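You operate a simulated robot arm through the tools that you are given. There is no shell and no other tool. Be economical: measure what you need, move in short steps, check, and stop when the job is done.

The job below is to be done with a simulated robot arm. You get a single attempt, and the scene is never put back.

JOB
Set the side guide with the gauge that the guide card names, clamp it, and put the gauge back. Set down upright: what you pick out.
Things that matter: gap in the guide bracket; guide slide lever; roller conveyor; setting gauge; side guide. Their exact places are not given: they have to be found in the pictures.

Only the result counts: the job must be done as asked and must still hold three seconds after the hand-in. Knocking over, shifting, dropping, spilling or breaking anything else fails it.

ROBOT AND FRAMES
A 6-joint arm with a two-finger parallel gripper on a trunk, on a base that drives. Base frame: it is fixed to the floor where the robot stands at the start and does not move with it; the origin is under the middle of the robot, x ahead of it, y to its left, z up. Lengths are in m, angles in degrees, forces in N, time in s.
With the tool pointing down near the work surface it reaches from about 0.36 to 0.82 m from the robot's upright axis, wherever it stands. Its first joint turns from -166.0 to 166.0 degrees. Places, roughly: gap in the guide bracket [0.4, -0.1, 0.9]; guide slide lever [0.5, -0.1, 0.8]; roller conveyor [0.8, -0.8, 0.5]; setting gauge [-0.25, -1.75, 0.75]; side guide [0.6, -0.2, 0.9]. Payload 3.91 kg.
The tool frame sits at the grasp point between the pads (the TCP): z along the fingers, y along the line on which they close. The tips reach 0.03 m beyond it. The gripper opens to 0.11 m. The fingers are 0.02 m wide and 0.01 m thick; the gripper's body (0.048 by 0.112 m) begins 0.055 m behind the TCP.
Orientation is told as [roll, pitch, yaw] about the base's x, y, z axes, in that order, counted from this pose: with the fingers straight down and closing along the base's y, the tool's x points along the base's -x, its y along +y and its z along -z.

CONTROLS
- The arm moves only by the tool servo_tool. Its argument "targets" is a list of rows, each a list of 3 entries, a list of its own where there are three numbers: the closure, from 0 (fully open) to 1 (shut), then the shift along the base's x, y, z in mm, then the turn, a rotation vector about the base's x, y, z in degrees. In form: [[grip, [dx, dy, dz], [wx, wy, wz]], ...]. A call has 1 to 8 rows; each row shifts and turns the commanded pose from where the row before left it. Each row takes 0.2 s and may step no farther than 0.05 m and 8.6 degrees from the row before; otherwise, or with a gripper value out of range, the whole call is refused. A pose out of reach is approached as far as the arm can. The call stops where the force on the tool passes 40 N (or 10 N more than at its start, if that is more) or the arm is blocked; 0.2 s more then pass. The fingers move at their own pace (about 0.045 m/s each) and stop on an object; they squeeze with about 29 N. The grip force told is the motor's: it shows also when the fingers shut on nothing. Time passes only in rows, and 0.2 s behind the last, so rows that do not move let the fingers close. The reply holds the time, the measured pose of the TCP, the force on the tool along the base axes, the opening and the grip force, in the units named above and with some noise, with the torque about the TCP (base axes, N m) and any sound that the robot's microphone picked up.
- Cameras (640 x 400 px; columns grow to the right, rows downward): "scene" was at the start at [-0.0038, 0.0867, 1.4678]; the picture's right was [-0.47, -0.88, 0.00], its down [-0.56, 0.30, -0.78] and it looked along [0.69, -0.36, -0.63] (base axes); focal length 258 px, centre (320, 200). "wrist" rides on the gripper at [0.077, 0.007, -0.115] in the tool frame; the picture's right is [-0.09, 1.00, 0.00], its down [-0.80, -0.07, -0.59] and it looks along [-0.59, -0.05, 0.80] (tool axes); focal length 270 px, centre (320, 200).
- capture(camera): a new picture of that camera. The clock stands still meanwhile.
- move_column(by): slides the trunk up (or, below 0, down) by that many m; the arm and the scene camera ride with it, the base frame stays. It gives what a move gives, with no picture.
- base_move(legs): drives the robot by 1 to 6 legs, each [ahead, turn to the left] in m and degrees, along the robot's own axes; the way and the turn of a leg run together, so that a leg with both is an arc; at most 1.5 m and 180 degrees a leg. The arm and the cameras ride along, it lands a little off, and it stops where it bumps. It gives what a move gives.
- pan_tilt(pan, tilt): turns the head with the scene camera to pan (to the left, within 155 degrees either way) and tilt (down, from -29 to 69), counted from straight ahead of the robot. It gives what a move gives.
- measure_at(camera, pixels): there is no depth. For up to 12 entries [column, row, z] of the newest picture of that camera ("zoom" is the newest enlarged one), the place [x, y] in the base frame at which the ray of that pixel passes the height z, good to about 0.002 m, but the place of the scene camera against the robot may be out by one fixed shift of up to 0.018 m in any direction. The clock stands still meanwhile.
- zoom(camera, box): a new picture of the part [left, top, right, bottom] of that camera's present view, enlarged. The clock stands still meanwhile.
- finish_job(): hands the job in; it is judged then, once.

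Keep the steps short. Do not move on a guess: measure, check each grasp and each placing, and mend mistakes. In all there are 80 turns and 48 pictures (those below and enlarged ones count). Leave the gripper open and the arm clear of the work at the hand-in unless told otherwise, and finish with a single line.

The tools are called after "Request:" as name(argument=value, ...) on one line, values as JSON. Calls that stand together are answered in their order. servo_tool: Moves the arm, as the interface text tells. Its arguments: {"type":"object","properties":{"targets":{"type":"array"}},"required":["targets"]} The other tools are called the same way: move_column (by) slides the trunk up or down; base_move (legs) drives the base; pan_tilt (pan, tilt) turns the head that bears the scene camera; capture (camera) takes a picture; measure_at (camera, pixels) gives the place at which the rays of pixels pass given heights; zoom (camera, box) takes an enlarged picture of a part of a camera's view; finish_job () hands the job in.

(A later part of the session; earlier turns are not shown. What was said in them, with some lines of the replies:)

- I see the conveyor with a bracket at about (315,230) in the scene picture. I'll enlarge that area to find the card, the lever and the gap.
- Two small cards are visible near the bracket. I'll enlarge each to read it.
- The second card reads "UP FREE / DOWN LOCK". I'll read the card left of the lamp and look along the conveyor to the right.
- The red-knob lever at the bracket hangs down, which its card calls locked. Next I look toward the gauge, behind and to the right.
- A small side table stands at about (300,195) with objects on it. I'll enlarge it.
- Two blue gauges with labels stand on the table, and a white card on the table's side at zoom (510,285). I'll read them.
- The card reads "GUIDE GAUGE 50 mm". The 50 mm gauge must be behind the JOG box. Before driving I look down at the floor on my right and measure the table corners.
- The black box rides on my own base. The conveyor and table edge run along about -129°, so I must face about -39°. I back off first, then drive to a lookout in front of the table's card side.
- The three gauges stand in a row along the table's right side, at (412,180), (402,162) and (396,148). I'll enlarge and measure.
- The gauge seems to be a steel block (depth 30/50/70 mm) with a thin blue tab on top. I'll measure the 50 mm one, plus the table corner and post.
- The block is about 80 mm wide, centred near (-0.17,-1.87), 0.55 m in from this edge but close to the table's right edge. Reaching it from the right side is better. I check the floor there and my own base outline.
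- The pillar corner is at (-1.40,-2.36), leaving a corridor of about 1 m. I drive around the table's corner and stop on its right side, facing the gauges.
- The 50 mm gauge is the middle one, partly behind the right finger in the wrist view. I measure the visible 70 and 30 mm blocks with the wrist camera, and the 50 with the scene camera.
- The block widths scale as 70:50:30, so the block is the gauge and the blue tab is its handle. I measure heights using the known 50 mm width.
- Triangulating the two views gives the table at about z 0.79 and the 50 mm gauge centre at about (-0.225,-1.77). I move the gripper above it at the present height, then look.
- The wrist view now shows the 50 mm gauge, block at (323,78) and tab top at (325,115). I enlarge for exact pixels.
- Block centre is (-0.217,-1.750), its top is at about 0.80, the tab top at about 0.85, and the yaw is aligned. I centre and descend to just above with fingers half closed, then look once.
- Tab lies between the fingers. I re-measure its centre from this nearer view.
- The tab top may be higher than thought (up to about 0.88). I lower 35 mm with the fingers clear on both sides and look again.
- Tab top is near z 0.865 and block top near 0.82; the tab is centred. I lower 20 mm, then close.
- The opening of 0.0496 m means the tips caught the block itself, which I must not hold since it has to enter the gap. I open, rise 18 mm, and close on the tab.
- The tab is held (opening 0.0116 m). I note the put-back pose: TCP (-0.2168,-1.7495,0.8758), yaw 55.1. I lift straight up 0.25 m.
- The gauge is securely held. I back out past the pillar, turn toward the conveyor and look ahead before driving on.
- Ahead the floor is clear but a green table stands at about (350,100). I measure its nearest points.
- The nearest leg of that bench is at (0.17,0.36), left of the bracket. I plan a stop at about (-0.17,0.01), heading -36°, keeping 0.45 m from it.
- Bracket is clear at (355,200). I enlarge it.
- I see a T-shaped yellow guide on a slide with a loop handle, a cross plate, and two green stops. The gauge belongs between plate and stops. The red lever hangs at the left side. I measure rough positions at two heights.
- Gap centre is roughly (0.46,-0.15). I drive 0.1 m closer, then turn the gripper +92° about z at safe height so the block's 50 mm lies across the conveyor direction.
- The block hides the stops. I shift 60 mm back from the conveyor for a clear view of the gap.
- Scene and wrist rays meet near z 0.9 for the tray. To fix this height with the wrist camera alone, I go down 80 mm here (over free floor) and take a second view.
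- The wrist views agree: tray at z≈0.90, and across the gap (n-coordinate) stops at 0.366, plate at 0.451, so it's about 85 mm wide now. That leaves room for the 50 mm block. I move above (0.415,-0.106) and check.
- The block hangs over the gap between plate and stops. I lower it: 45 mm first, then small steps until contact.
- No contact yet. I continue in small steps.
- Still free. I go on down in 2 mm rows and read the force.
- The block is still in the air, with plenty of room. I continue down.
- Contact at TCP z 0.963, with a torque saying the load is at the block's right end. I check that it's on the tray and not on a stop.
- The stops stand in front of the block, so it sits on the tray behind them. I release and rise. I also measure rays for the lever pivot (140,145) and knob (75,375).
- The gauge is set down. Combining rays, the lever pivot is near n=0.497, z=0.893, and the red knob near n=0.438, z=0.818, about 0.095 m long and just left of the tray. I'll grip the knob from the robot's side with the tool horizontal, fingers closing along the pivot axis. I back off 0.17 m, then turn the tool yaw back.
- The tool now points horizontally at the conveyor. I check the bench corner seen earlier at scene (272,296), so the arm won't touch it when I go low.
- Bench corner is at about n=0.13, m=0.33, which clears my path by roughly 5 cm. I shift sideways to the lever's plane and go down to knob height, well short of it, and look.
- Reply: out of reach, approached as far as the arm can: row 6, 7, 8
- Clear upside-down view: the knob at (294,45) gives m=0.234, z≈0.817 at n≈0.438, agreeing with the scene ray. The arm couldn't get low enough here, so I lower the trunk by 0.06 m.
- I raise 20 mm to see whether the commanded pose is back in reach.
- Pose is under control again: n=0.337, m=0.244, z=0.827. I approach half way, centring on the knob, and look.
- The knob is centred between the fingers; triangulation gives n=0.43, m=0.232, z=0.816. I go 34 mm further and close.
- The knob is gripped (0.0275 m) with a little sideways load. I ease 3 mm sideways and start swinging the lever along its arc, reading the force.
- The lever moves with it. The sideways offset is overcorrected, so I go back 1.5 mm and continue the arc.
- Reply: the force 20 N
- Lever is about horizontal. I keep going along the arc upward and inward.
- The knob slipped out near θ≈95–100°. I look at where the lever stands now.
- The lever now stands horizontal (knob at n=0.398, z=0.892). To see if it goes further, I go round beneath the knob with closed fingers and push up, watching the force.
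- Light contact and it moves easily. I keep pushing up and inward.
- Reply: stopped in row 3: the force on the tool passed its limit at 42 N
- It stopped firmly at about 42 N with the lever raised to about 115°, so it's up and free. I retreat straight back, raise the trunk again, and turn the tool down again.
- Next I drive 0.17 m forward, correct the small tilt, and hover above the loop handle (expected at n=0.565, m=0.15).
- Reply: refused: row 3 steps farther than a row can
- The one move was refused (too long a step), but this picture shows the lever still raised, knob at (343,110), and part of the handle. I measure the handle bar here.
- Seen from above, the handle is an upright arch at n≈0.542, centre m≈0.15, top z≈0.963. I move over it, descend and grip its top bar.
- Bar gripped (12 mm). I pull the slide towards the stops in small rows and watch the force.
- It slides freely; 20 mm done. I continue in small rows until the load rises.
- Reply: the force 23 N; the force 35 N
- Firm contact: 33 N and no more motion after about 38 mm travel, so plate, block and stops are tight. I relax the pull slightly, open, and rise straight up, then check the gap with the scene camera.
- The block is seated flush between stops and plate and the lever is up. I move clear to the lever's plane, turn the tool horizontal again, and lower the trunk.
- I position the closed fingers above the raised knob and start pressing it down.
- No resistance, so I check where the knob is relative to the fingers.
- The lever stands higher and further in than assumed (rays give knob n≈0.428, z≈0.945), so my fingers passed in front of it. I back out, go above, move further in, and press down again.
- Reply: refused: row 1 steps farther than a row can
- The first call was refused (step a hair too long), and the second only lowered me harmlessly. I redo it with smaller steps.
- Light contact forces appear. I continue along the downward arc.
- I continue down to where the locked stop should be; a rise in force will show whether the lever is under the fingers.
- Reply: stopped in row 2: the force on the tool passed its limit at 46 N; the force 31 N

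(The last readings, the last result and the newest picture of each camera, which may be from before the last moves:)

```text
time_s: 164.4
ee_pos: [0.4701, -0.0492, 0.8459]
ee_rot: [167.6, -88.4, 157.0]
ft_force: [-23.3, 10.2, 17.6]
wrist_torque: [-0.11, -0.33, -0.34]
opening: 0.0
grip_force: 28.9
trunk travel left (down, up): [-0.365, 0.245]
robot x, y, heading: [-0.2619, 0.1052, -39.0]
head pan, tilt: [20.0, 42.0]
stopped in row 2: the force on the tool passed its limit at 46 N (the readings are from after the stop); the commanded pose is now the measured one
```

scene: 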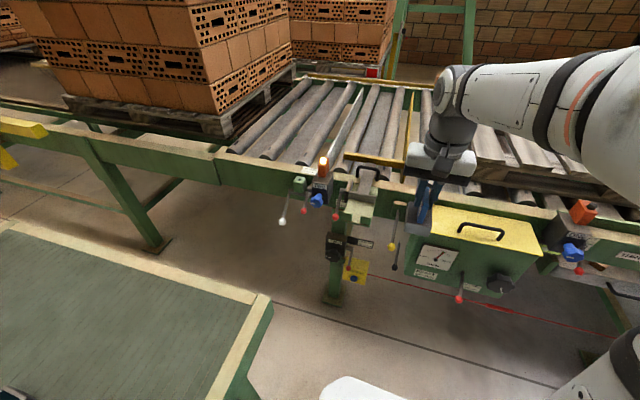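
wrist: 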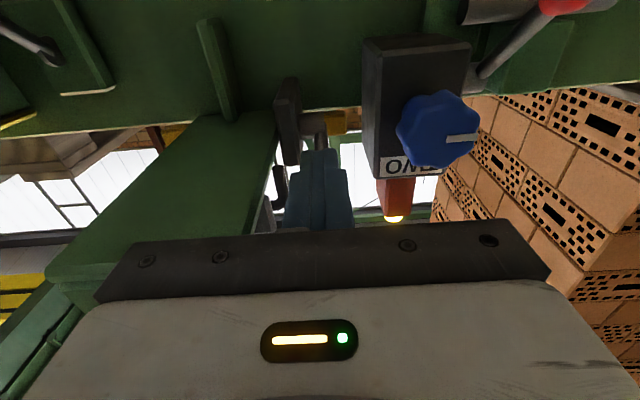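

The fingers met firm resistance at the lever's original down position (46 N), so it's pressed to its lower, locked stop. I retreat straight back, raise, and turn the tool down again.

Request:
servo_tool(targets=[[0.5, [-3, 2, 3], [0, 0, 0]], [1, [-20, 14, 2], [0, 0, 0]], [1, [-33, 23, 0], [0, 0, 0]], [1, [-33, 23, 0], [0, 0, 0]], [1, [-22, 16, 45], [0, 0, 0]], [1, [0, 0, 48], [0, 0, 0]], [1, [0, 0, 48], [0, 0, 0]], [1, [0, 0, 48], [0, 0, 0]]])

Request:
move_column(by=0.06)

Request:
servo_tool(targets=[[0.5, [0, 0, 0], [4.74, 6.69, 0]], [0.5, [0, 0, 0], [4.74, 6.69, 0]], [0.5, [0, 0, 0], [4.74, 6.69, 0]], [0.5, [0, 0, 0], [4.74, 6.69, 0]], [0.5, [0, 0, 0], [4.74, 6.69, 0]], [0.5, [0, 0, 0], [4.74, 6.69, 0]], [0.5, [0, 0, 0], [4.74, 6.69, 0]], [0.5, [0, 0, 0], [4.74, 6.69, 0]]])

Request:
servo_tool(targets=[[0.5, [0, 0, 0], [4.74, 6.69, 0]], [0.5, [0, 0, 0], [4.74, 6.69, 0]], [0.5, [0, 0, 0], [4.3, 6.0, 0]], [0.5, [0, 0, 0], [0, 0, 8.5]], [0.5, [0, 0, 0], [0, 0, 8.5]], [0.5, [0, 0, 0], [0, 0, 8.5]], [0.5, [0, 0, 0], [0, 0, 8.5]], [0.5, [0, 0, 0], [0, 0, 8.5]]])

Request:
servo_tool(targets=[[0.5, [0, 0, 0], [0, 0, 8.5]], [0.5, [0, 0, 0], [0, 0, 8.5]], [0.5, [0, 0, 0], [0, 0, 8.5]], [0.5, [0, 0, 0], [0, 0, 7.4]], [0.5, [0, 0, 0], [0, 0, 7.4]], [0.5, [0, 0, 0], [0, 0, 7.4]], [0.5, [0, 0, 0], [0, 0, 0]]])

```text
refused: row 5 steps farther than a row can; nothing moved
```

```text
time_s: 165.0
ee_pos: [0.4709, -0.0521, 0.8522]
ee_rot: [-1.1, -89.5, -34.3]
ft_force: [0.5, 1.1, -13.8]
wrist_torque: [0.21, -1.04, 0.01]
opening: 0.0
grip_force: 28.7
trunk travel left (down, up): [-0.391, 0.219]
robot x, y, heading: [-0.2621, 0.0976, -38.9]
head pan, tilt: [20.0, 42.0]
stopped: the force on the tool passed its limit at 54 N (the readings are from after the stop); the commanded pose is now the measured one
```

```text
time_s: 165.3
ee_pos: [0.4692, -0.0495, 0.8494]
ee_rot: [-1.9, -84.7, -33.5]
ft_force: [-0.3, 1.9, -6.7]
wrist_torque: [0.07, -0.54, -0.12]
opening: 0.0281
grip_force: 0.0
trunk travel left (down, up): [-0.391, 0.219]
robot x, y, heading: [-0.2569, 0.1002, -39.0]
head pan, tilt: [20.0, 42.0]
stopped in row 1: the force on the tool passed its limit at 45 N (the readings are from after the stop); the commanded pose is now the measured one
```

```text
time_s: 165.7
ee_pos: [0.4647, -0.0474, 0.8429]
ee_rot: [-1.4, -78.2, -34.1]
ft_force: [-1.6, 1.9, -3.9]
wrist_torque: [0.05, -0.36, -0.08]
opening: 0.055
grip_force: 0.1
trunk travel left (down, up): [-0.391, 0.219]
robot x, y, heading: [-0.2647, 0.099, -39.0]
head pan, tilt: [20.0, 42.0]
stopped in row 1: the force on the tool passed its limit at 47 N (the readings are from after the stop); the commanded pose is now the measured one
```

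```text
time_s: 166.4
ee_pos: [0.4642, -0.0471, 0.8369]
ee_rot: [-3.9, -77.1, -15.5]
ft_force: [-1.9, -0.9, -5.5]
wrist_torque: [0.2, -0.53, 0.06]
opening: 0.0551
grip_force: 0.1
out of reach, approached as far as the arm can: row 2, 3
trunk travel left (down, up): [-0.391, 0.219]
robot x, y, heading: [-0.2645, 0.1019, -39.0]
head pan, tilt: [20.0, 42.0]
stopped in row 3: the force on the tool passed its limit at 59 N (the readings are from after the stop); the commanded pose is now the measured one
5 turns are left
```

Some batched steps were refused and the gripper is wedged low beside the tray. Few turns remain, so I act carefully: I back the base straight out, rise, level the tool to yaw 55°, drive forward again, hover near the gauge and look once.

Request:
base_move(legs=[[-0.2, 0]])

Request:
servo_tool(targets=[[0.5, [0, 0, 45], [0, 0, 0]], [0.5, [0, 0, 45], [0, 0, 0]], [0.5, [0, 0, 45], [0, 0, 0]], [0.5, [0, 0, 45], [0, 0, 0]], [0.5, [0, 0, 45], [0, 0, 0]], [0.5, [0, 0, 0], [0, 0, 0]]])

Request:
move_column(by=0.034)

Request:
servo_tool(targets=[[0.5, [0, 0, 0], [2.28, 8.25, 0]], [0.5, [0, 0, 0], [2.28, 8.25, 0]], [0.5, [0, 0, 0], [2.28, 8.25, 0]], [0.5, [0, 0, 0], [2.28, 8.25, 0]], [0.5, [0, 0, 0], [2.28, 8.25, 0]], [0.5, [0, 0, 0], [2.28, 8.25, 0]], [0.5, [0, 0, 0], [2.28, 8.25, 0]], [0.5, [0, 0, 0], [2.28, 8.25, 0]]])

Request:
servo_tool(targets=[[0.5, [0, 0, 0], [2.28, 8.25, 0]], [0.5, [0, 0, 0], [3.76, -1.04, 0]], [0.5, [0, 0, 0], [0, 0, 7.83]], [0.5, [0, 0, 0], [0, 0, 7.83]], [0.5, [0, 0, 0], [0, 0, 7.83]], [0.5, [0, 0, 0], [0, 0, 7.83]], [0.5, [0, 0, 0], [0, 0, 7.83]], [0.5, [0, 0, 0], [0, 0, 7.83]]])

Request:
servo_tool(targets=[[0.5, [0, 0, 0], [0, 0, 7.83]], [0.5, [0, 0, 0], [0, 0, 7.83]], [0.5, [0, 0, 0], [0, 0, 7.83]], [0.5, [0, 0, 0], [0, 0, 0]]])

Request:
base_move(legs=[[0.25, 0]])

Request:
servo_tool(targets=[[0.5, [-28, -5, 0], [0, 0, 0]], [0.5, [-28, -5, 0], [0, 0, 0]], [0.5, [-28, -5, 0], [0, 0, 0]], [0.5, [0, 0, 0], [0, 0, 0]]])

Request:
capture(camera="wrist")

```text
time_s: 168.0
ee_pos: [0.309, 0.0785, 0.8388]
ee_rot: [-3.9, -77.2, -15.4]
ft_force: [-0.3, -0.2, 0.3]
wrist_torque: [0.02, 0.02, -0.01]
opening: 0.0551
grip_force: 0.1
trunk travel left (down, up): [-0.391, 0.219]
robot x, y, heading: [-0.4188, 0.2247, -39.3]
head pan, tilt: [20.0, 42.0]
```

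```text
time_s: 169.4
ee_pos: [0.3084, 0.0776, 1.0618]
ee_rot: [-3.9, -77.1, -15.4]
ft_force: [-0.3, 0.0, -1.1]
wrist_torque: [0.01, -0.01, 0.0]
opening: 0.0548
grip_force: 0.2
trunk travel left (down, up): [-0.391, 0.219]
robot x, y, heading: [-0.4157, 0.2257, -38.9]
head pan, tilt: [20.0, 42.0]
```

```text
time_s: 170.2
ee_pos: [0.3076, 0.077, 1.0952]
ee_rot: [-4.0, -77.0, -15.5]
ft_force: [-0.1, 1.2, -0.7]
wrist_torque: [-0.03, -0.02, 0.02]
opening: 0.055
grip_force: 0.0
trunk travel left (down, up): [-0.425, 0.185]
robot x, y, heading: [-0.4166, 0.2277, -38.9]
head pan, tilt: [20.0, 42.0]
```

```text
time_s: 171.9
ee_pos: [0.3081, 0.0765, 1.0948]
ee_rot: [-3.8, -8.6, -15.4]
ft_force: [-0.1, 0.5, -0.1]
wrist_torque: [-0.01, 0.02, 0.0]
opening: 0.055
grip_force: 0.1
trunk travel left (down, up): [-0.425, 0.185]
robot x, y, heading: [-0.419, 0.226, -39.1]
head pan, tilt: [20.0, 42.0]
```

```text
time_s: 173.8
ee_pos: [0.3073, 0.0762, 1.0948]
ee_rot: [0.0, 0.0, 31.8]
ft_force: [0.2, -0.3, 0.2]
wrist_torque: [0.01, 0.02, 0.0]
opening: 0.0553
grip_force: 0.1
trunk travel left (down, up): [-0.425, 0.185]
robot x, y, heading: [-0.4207, 0.2272, -38.6]
head pan, tilt: [20.0, 42.0]
```

```text
time_s: 174.8
ee_pos: [0.3101, 0.0769, 1.0952]
ee_rot: [0.0, -0.1, 55.1]
ft_force: [-0.2, 0.3, 0.1]
wrist_torque: [0.01, -0.04, 0.01]
opening: 0.0553
grip_force: 0.1
trunk travel left (down, up): [-0.425, 0.185]
robot x, y, heading: [-0.4191, 0.2274, -38.6]
head pan, tilt: [20.0, 42.0]
```

```text
time_s: 176.6
ee_pos: [0.5025, -0.0838, 1.0951]
ee_rot: [0.1, -0.1, 54.9]
ft_force: [0.7, -0.1, 0.0]
wrist_torque: [0.01, 0.01, -0.02]
opening: 0.0548
grip_force: 0.1
trunk travel left (down, up): [-0.425, 0.185]
robot x, y, heading: [-0.2215, 0.0683, -38.5]
head pan, tilt: [20.0, 42.0]
```

```text
time_s: 177.6
ee_pos: [0.4197, -0.0989, 1.0939]
ee_rot: [0.0, 0.0, 54.7]
ft_force: [-0.3, -0.3, 0.3]
wrist_torque: [0.02, -0.01, 0.01]
opening: 0.055
grip_force: 0.0
trunk travel left (down, up): [-0.425, 0.185]
robot x, y, heading: [-0.2232, 0.0665, -38.9]
head pan, tilt: [20.0, 42.0]
```

```text
1 pictures are left
4 turns are left
```

wrist: 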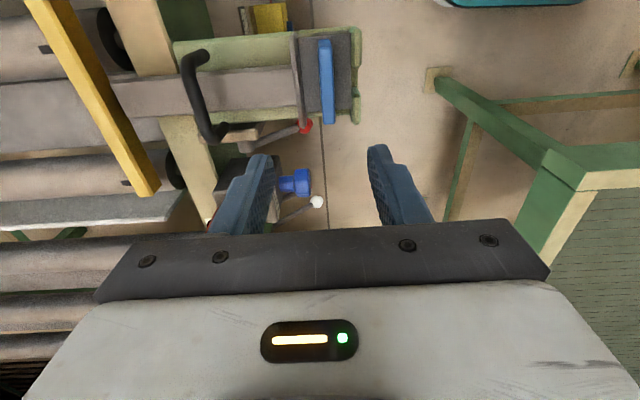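

The knob ray gives n≈0.426, z≈0.822, so the lever is down (locked). The block sits tight between plate and stops. Now I grip the tab at (0.406,-0.103) with a narrow opening, and lift straight up.

Request:
servo_tool(targets=[[0.76, [-13.6, -4.3, 0], [0, 0, 0.4]], [0.76, [0, 0, -40], [0, 0, 0]], [0.76, [0, 0, -40], [0, 0, 0]], [0.76, [0, 0, -25], [0, 0, 0]], [0.76, [0, 0, -15], [0, 0, 0]], [0.76, [0, 0, -10.4], [0, 0, 0]], [0.76, [0, 0, 0], [0, 0, 0]]])

Request:
servo_tool(targets=[[1, [0, 0, 0], [0, 0, 0]], [1, [0, 0, 0], [0, 0, 0]], [1, [0, 0, 0], [0, 0, 0]], [1, [0, 0, 0], [0, 0, 0]]])

Request:
servo_tool(targets=[[1, [0, 0, 8], [0, 0, 0]], [1, [0, 0, 20], [0, 0, 0]], [1, [0, 0, 42], [0, 0, 0]], [1, [0, 0, 45], [0, 0, 0]], [1, [0, 0, 45], [0, 0, 0]], [1, [0, 0, 0], [0, 0, 0]]])

```text
time_s: 179.2
ee_pos: [0.405, -0.101, 0.9654]
ee_rot: [0.0, 0.0, 55.3]
ft_force: [-0.2, 0.2, 0.8]
wrist_torque: [0.0, 0.0, 0.03]
opening: 0.0266
grip_force: 0.0
trunk travel left (down, up): [-0.425, 0.185]
robot x, y, heading: [-0.2232, 0.0704, -38.8]
head pan, tilt: [20.0, 42.0]
```

```text
time_s: 180.2
ee_pos: [0.4065, -0.1033, 0.9638]
ee_rot: [-0.1, -0.3, 55.1]
ft_force: [14.9, -8.9, 4.3]
wrist_torque: [-0.15, -0.4, -0.62]
opening: 0.0119
grip_force: 29.0
trunk travel left (down, up): [-0.425, 0.185]
robot x, y, heading: [-0.2204, 0.0682, -39.2]
head pan, tilt: [20.0, 42.0]
```

```text
time_s: 181.6
ee_pos: [0.4049, -0.102, 1.1273]
ee_rot: [-0.1, -0.1, 55.3]
ft_force: [0.4, 0.5, -3.3]
wrist_torque: [0.02, -0.03, -0.01]
opening: 0.0117
grip_force: 29.4
trunk travel left (down, up): [-0.425, 0.185]
robot x, y, heading: [-0.225, 0.068, -38.9]
head pan, tilt: [20.0, 42.0]
3 turns are left
```

The gauge is out and held (opening 0.0117 m), and the slide is left locked. I bring it to the carry position with the tool turned to my heading, then drive back along the same proven route to the table's right side.

Request:
servo_tool(targets=[[1, [-45.4, -7.8, 0], [0, 0, -8.5]], [1, [-45.4, -7.8, 0], [0, 0, -8.5]], [1, [-45.4, -7.8, 0], [0, 0, -8.5]], [1, [-45.4, -7.8, 0], [0, 0, -8.5]], [1, [-45.4, -7.8, 0], [0, 0, -8.5]], [1, [0, 0, 0], [0, 0, -8.5]], [1, [0, 0, 0], [0, 0, -8.5]], [1, [0, 0, 0], [0, 0, -8.5]]])

Request:
servo_tool(targets=[[1, [0, 0, 0], [0, 0, -8.5]], [1, [0, 0, 0], [0, 0, -8.5]], [1, [0, 0, 0], [0, 0, -8.5]], [1, [0, 0, 0], [0, 0, 0]]])

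Request:
base_move(legs=[[-0.35, 0], [0, 104.65], [-1.085, 0], [-1.085, 0]])

Request:
base_move(legs=[[0, -101.55], [1.115, 0], [0, 90.4]])

```text
time_s: 183.4
ee_pos: [0.1781, -0.1423, 1.1253]
ee_rot: [-0.1, -0.1, -13.0]
ft_force: [-1.2, 0.5, -1.4]
wrist_torque: [-0.02, -0.03, -0.01]
opening: 0.0117
grip_force: 29.6
trunk travel left (down, up): [-0.425, 0.185]
robot x, y, heading: [-0.2229, 0.0675, -39.1]
head pan, tilt: [20.0, 42.0]
```

```text
time_s: 184.4
ee_pos: [0.1783, -0.1425, 1.125]
ee_rot: [0.0, -0.1, -38.4]
ft_force: [-0.9, 0.2, -3.5]
wrist_torque: [-0.02, 0.0, -0.03]
opening: 0.0118
grip_force: 28.7
trunk travel left (down, up): [-0.425, 0.185]
robot x, y, heading: [-0.2245, 0.0705, -39.3]
head pan, tilt: [20.0, 42.0]
```

```text
time_s: 201.3
ee_pos: [-1.2561, -1.2267, 1.1257]
ee_rot: [0.0, -0.1, 67.7]
ft_force: [0.0, -0.8, -2.4]
wrist_torque: [0.02, 0.04, 0.03]
opening: 0.0119
grip_force: 28.8
trunk travel left (down, up): [-0.425, 0.185]
robot x, y, heading: [-1.3495, -1.6643, 66.9]
head pan, tilt: [20.0, 42.0]
```

```text
time_s: 215.1
ee_pos: [-0.2536, -1.8662, 1.1244]
ee_rot: [0.0, -0.1, 57.8]
ft_force: [0.1, -0.4, -2.0]
wrist_torque: [-0.01, 0.03, 0.02]
opening: 0.012
grip_force: 28.8
trunk travel left (down, up): [-0.425, 0.185]
robot x, y, heading: [-0.4045, -2.2958, 56.6]
head pan, tilt: [20.0, 42.0]
2 turns are left
```

Arrived next to the gauges. I move above the original spot (-0.2168,-1.7495), yaw 55.1°, descend to about 30 mm above the table, and take the last picture.

Request:
servo_tool(targets=[[1, [12.3, 38.9, 0], [0, 0, -0.9]], [1, [12.3, 38.9, 0], [0, 0, -0.9]], [1, [12.2, 38.9, 0], [0, 0, -0.9]], [1, [0, 0, -45], [0, 0, 0]], [1, [0, 0, -45], [0, 0, 0]], [1, [0, 0, -45], [0, 0, 0]], [1, [0, 0, -45], [0, 0, 0]], [1, [0, 0, -39], [0, 0, 0]]])

Request:
servo_tool(targets=[[1, [0, 0, 0], [0, 0, 0]], [1, [0, 0, 0], [0, 0, 0]]])

Request:
capture(camera="wrist")

```text
time_s: 216.9
ee_pos: [-0.215, -1.7487, 0.9048]
ee_rot: [0.1, -0.1, 55.0]
ft_force: [0.0, -0.3, -3.0]
wrist_torque: [-0.01, -0.04, -0.03]
opening: 0.0117
grip_force: 29.2
trunk travel left (down, up): [-0.425, 0.185]
robot x, y, heading: [-0.4069, -2.2973, 56.7]
head pan, tilt: [20.0, 42.0]
```

```text
time_s: 217.5
ee_pos: [-0.216, -1.7495, 0.9045]
ee_rot: [0.0, -0.1, 55.2]
ft_force: [-0.5, 0.1, -2.9]
wrist_torque: [-0.02, -0.03, -0.02]
opening: 0.0117
grip_force: 29.0
trunk travel left (down, up): [-0.425, 0.185]
robot x, y, heading: [-0.404, -2.2959, 56.4]
head pan, tilt: [20.0, 42.0]
```

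```text
0 pictures are left
1 turns are left
```

wrist: 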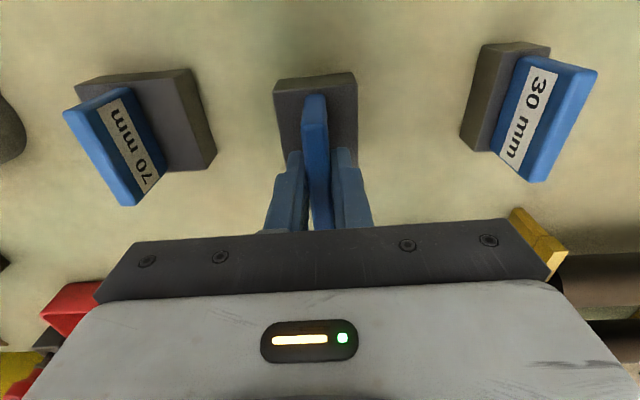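

The gauge hangs level between the 30 and 70 mm ones, exactly over its old spot. I lower the last 29 mm, open, rise clear, and hand in.

Request:
servo_tool(targets=[[1, [0, 0, -15], [0, 0, 0]], [1, [0, 0, -8], [0, 0, 0]], [1, [0, 0, -4], [0, 0, 0]], [1, [0, 0, -1.5], [0, 0, 0]], [1, [0, 0, -0.5], [0, 0, 0]], [1, [0, 0, 0], [0, 0, 0]]])

Request:
servo_tool(targets=[[0.75, [0, 0, 0], [0, 0, 0]], [0.6, [0, 0, 0], [0, 0, 0]], [0.55, [0, 0, 0], [0, 0, 0]], [0.55, [0, 0, 0], [0, 0, 0]], [0.55, [0, 0, 15], [0, 0, 0]], [0.55, [0, 0, 40], [0, 0, 0]], [0.55, [0, 0, 45], [0, 0, 0]], [0.55, [0, 0, 45], [0, 0, 0]]])

Request:
servo_tool(targets=[[0, [0, 0, 45], [0, 0, 0]], [0, [0, 0, 40], [0, 0, 0]], [0, [0, 0, 0], [0, 0, 0]], [0, [0, 0, 0], [0, 0, 0]]])

Request:
finish_job()

```text
time_s: 218.9
ee_pos: [-0.2169, -1.75, 0.8769]
ee_rot: [0.0, 0.0, 55.0]
ft_force: [0.0, -0.7, -2.7]
wrist_torque: [-0.04, 0.01, 0.03]
opening: 0.0119
grip_force: 29.1
trunk travel left (down, up): [-0.425, 0.185]
robot x, y, heading: [-0.4083, -2.2999, 56.5]
head pan, tilt: [20.0, 42.0]
```

```text
time_s: 220.7
ee_pos: [-0.2175, -1.7508, 1.0212]
ee_rot: [0.0, -0.1, 55.1]
ft_force: [0.1, 0.2, 0.7]
wrist_torque: [0.02, 0.02, -0.01]
opening: 0.0494
grip_force: 0.0
trunk travel left (down, up): [-0.425, 0.185]
robot x, y, heading: [-0.4086, -2.2983, 56.3]
head pan, tilt: [20.0, 42.0]
```

```text
time_s: 221.7
ee_pos: [-0.2158, -1.7495, 1.1071]
ee_rot: [0.1, -0.1, 55.1]
ft_force: [-0.1, -0.5, -0.3]
wrist_torque: [0.01, 0.0, -0.01]
opening: 0.1098
grip_force: 0.0
trunk travel left (down, up): [-0.425, 0.185]
robot x, y, heading: [-0.4066, -2.2978, 56.4]
head pan, tilt: [20.0, 42.0]
```

```text
The job is handed in.
```

The side guide is set with the 50 mm gauge and its lever is down at lock, and the gauge was released upright at its old spot, about 1 mm above its original height by the readings; with no pictures left I couldn't check that final set-down, and the gripper had pressed against the bracket area (up to 59 N) after locking.
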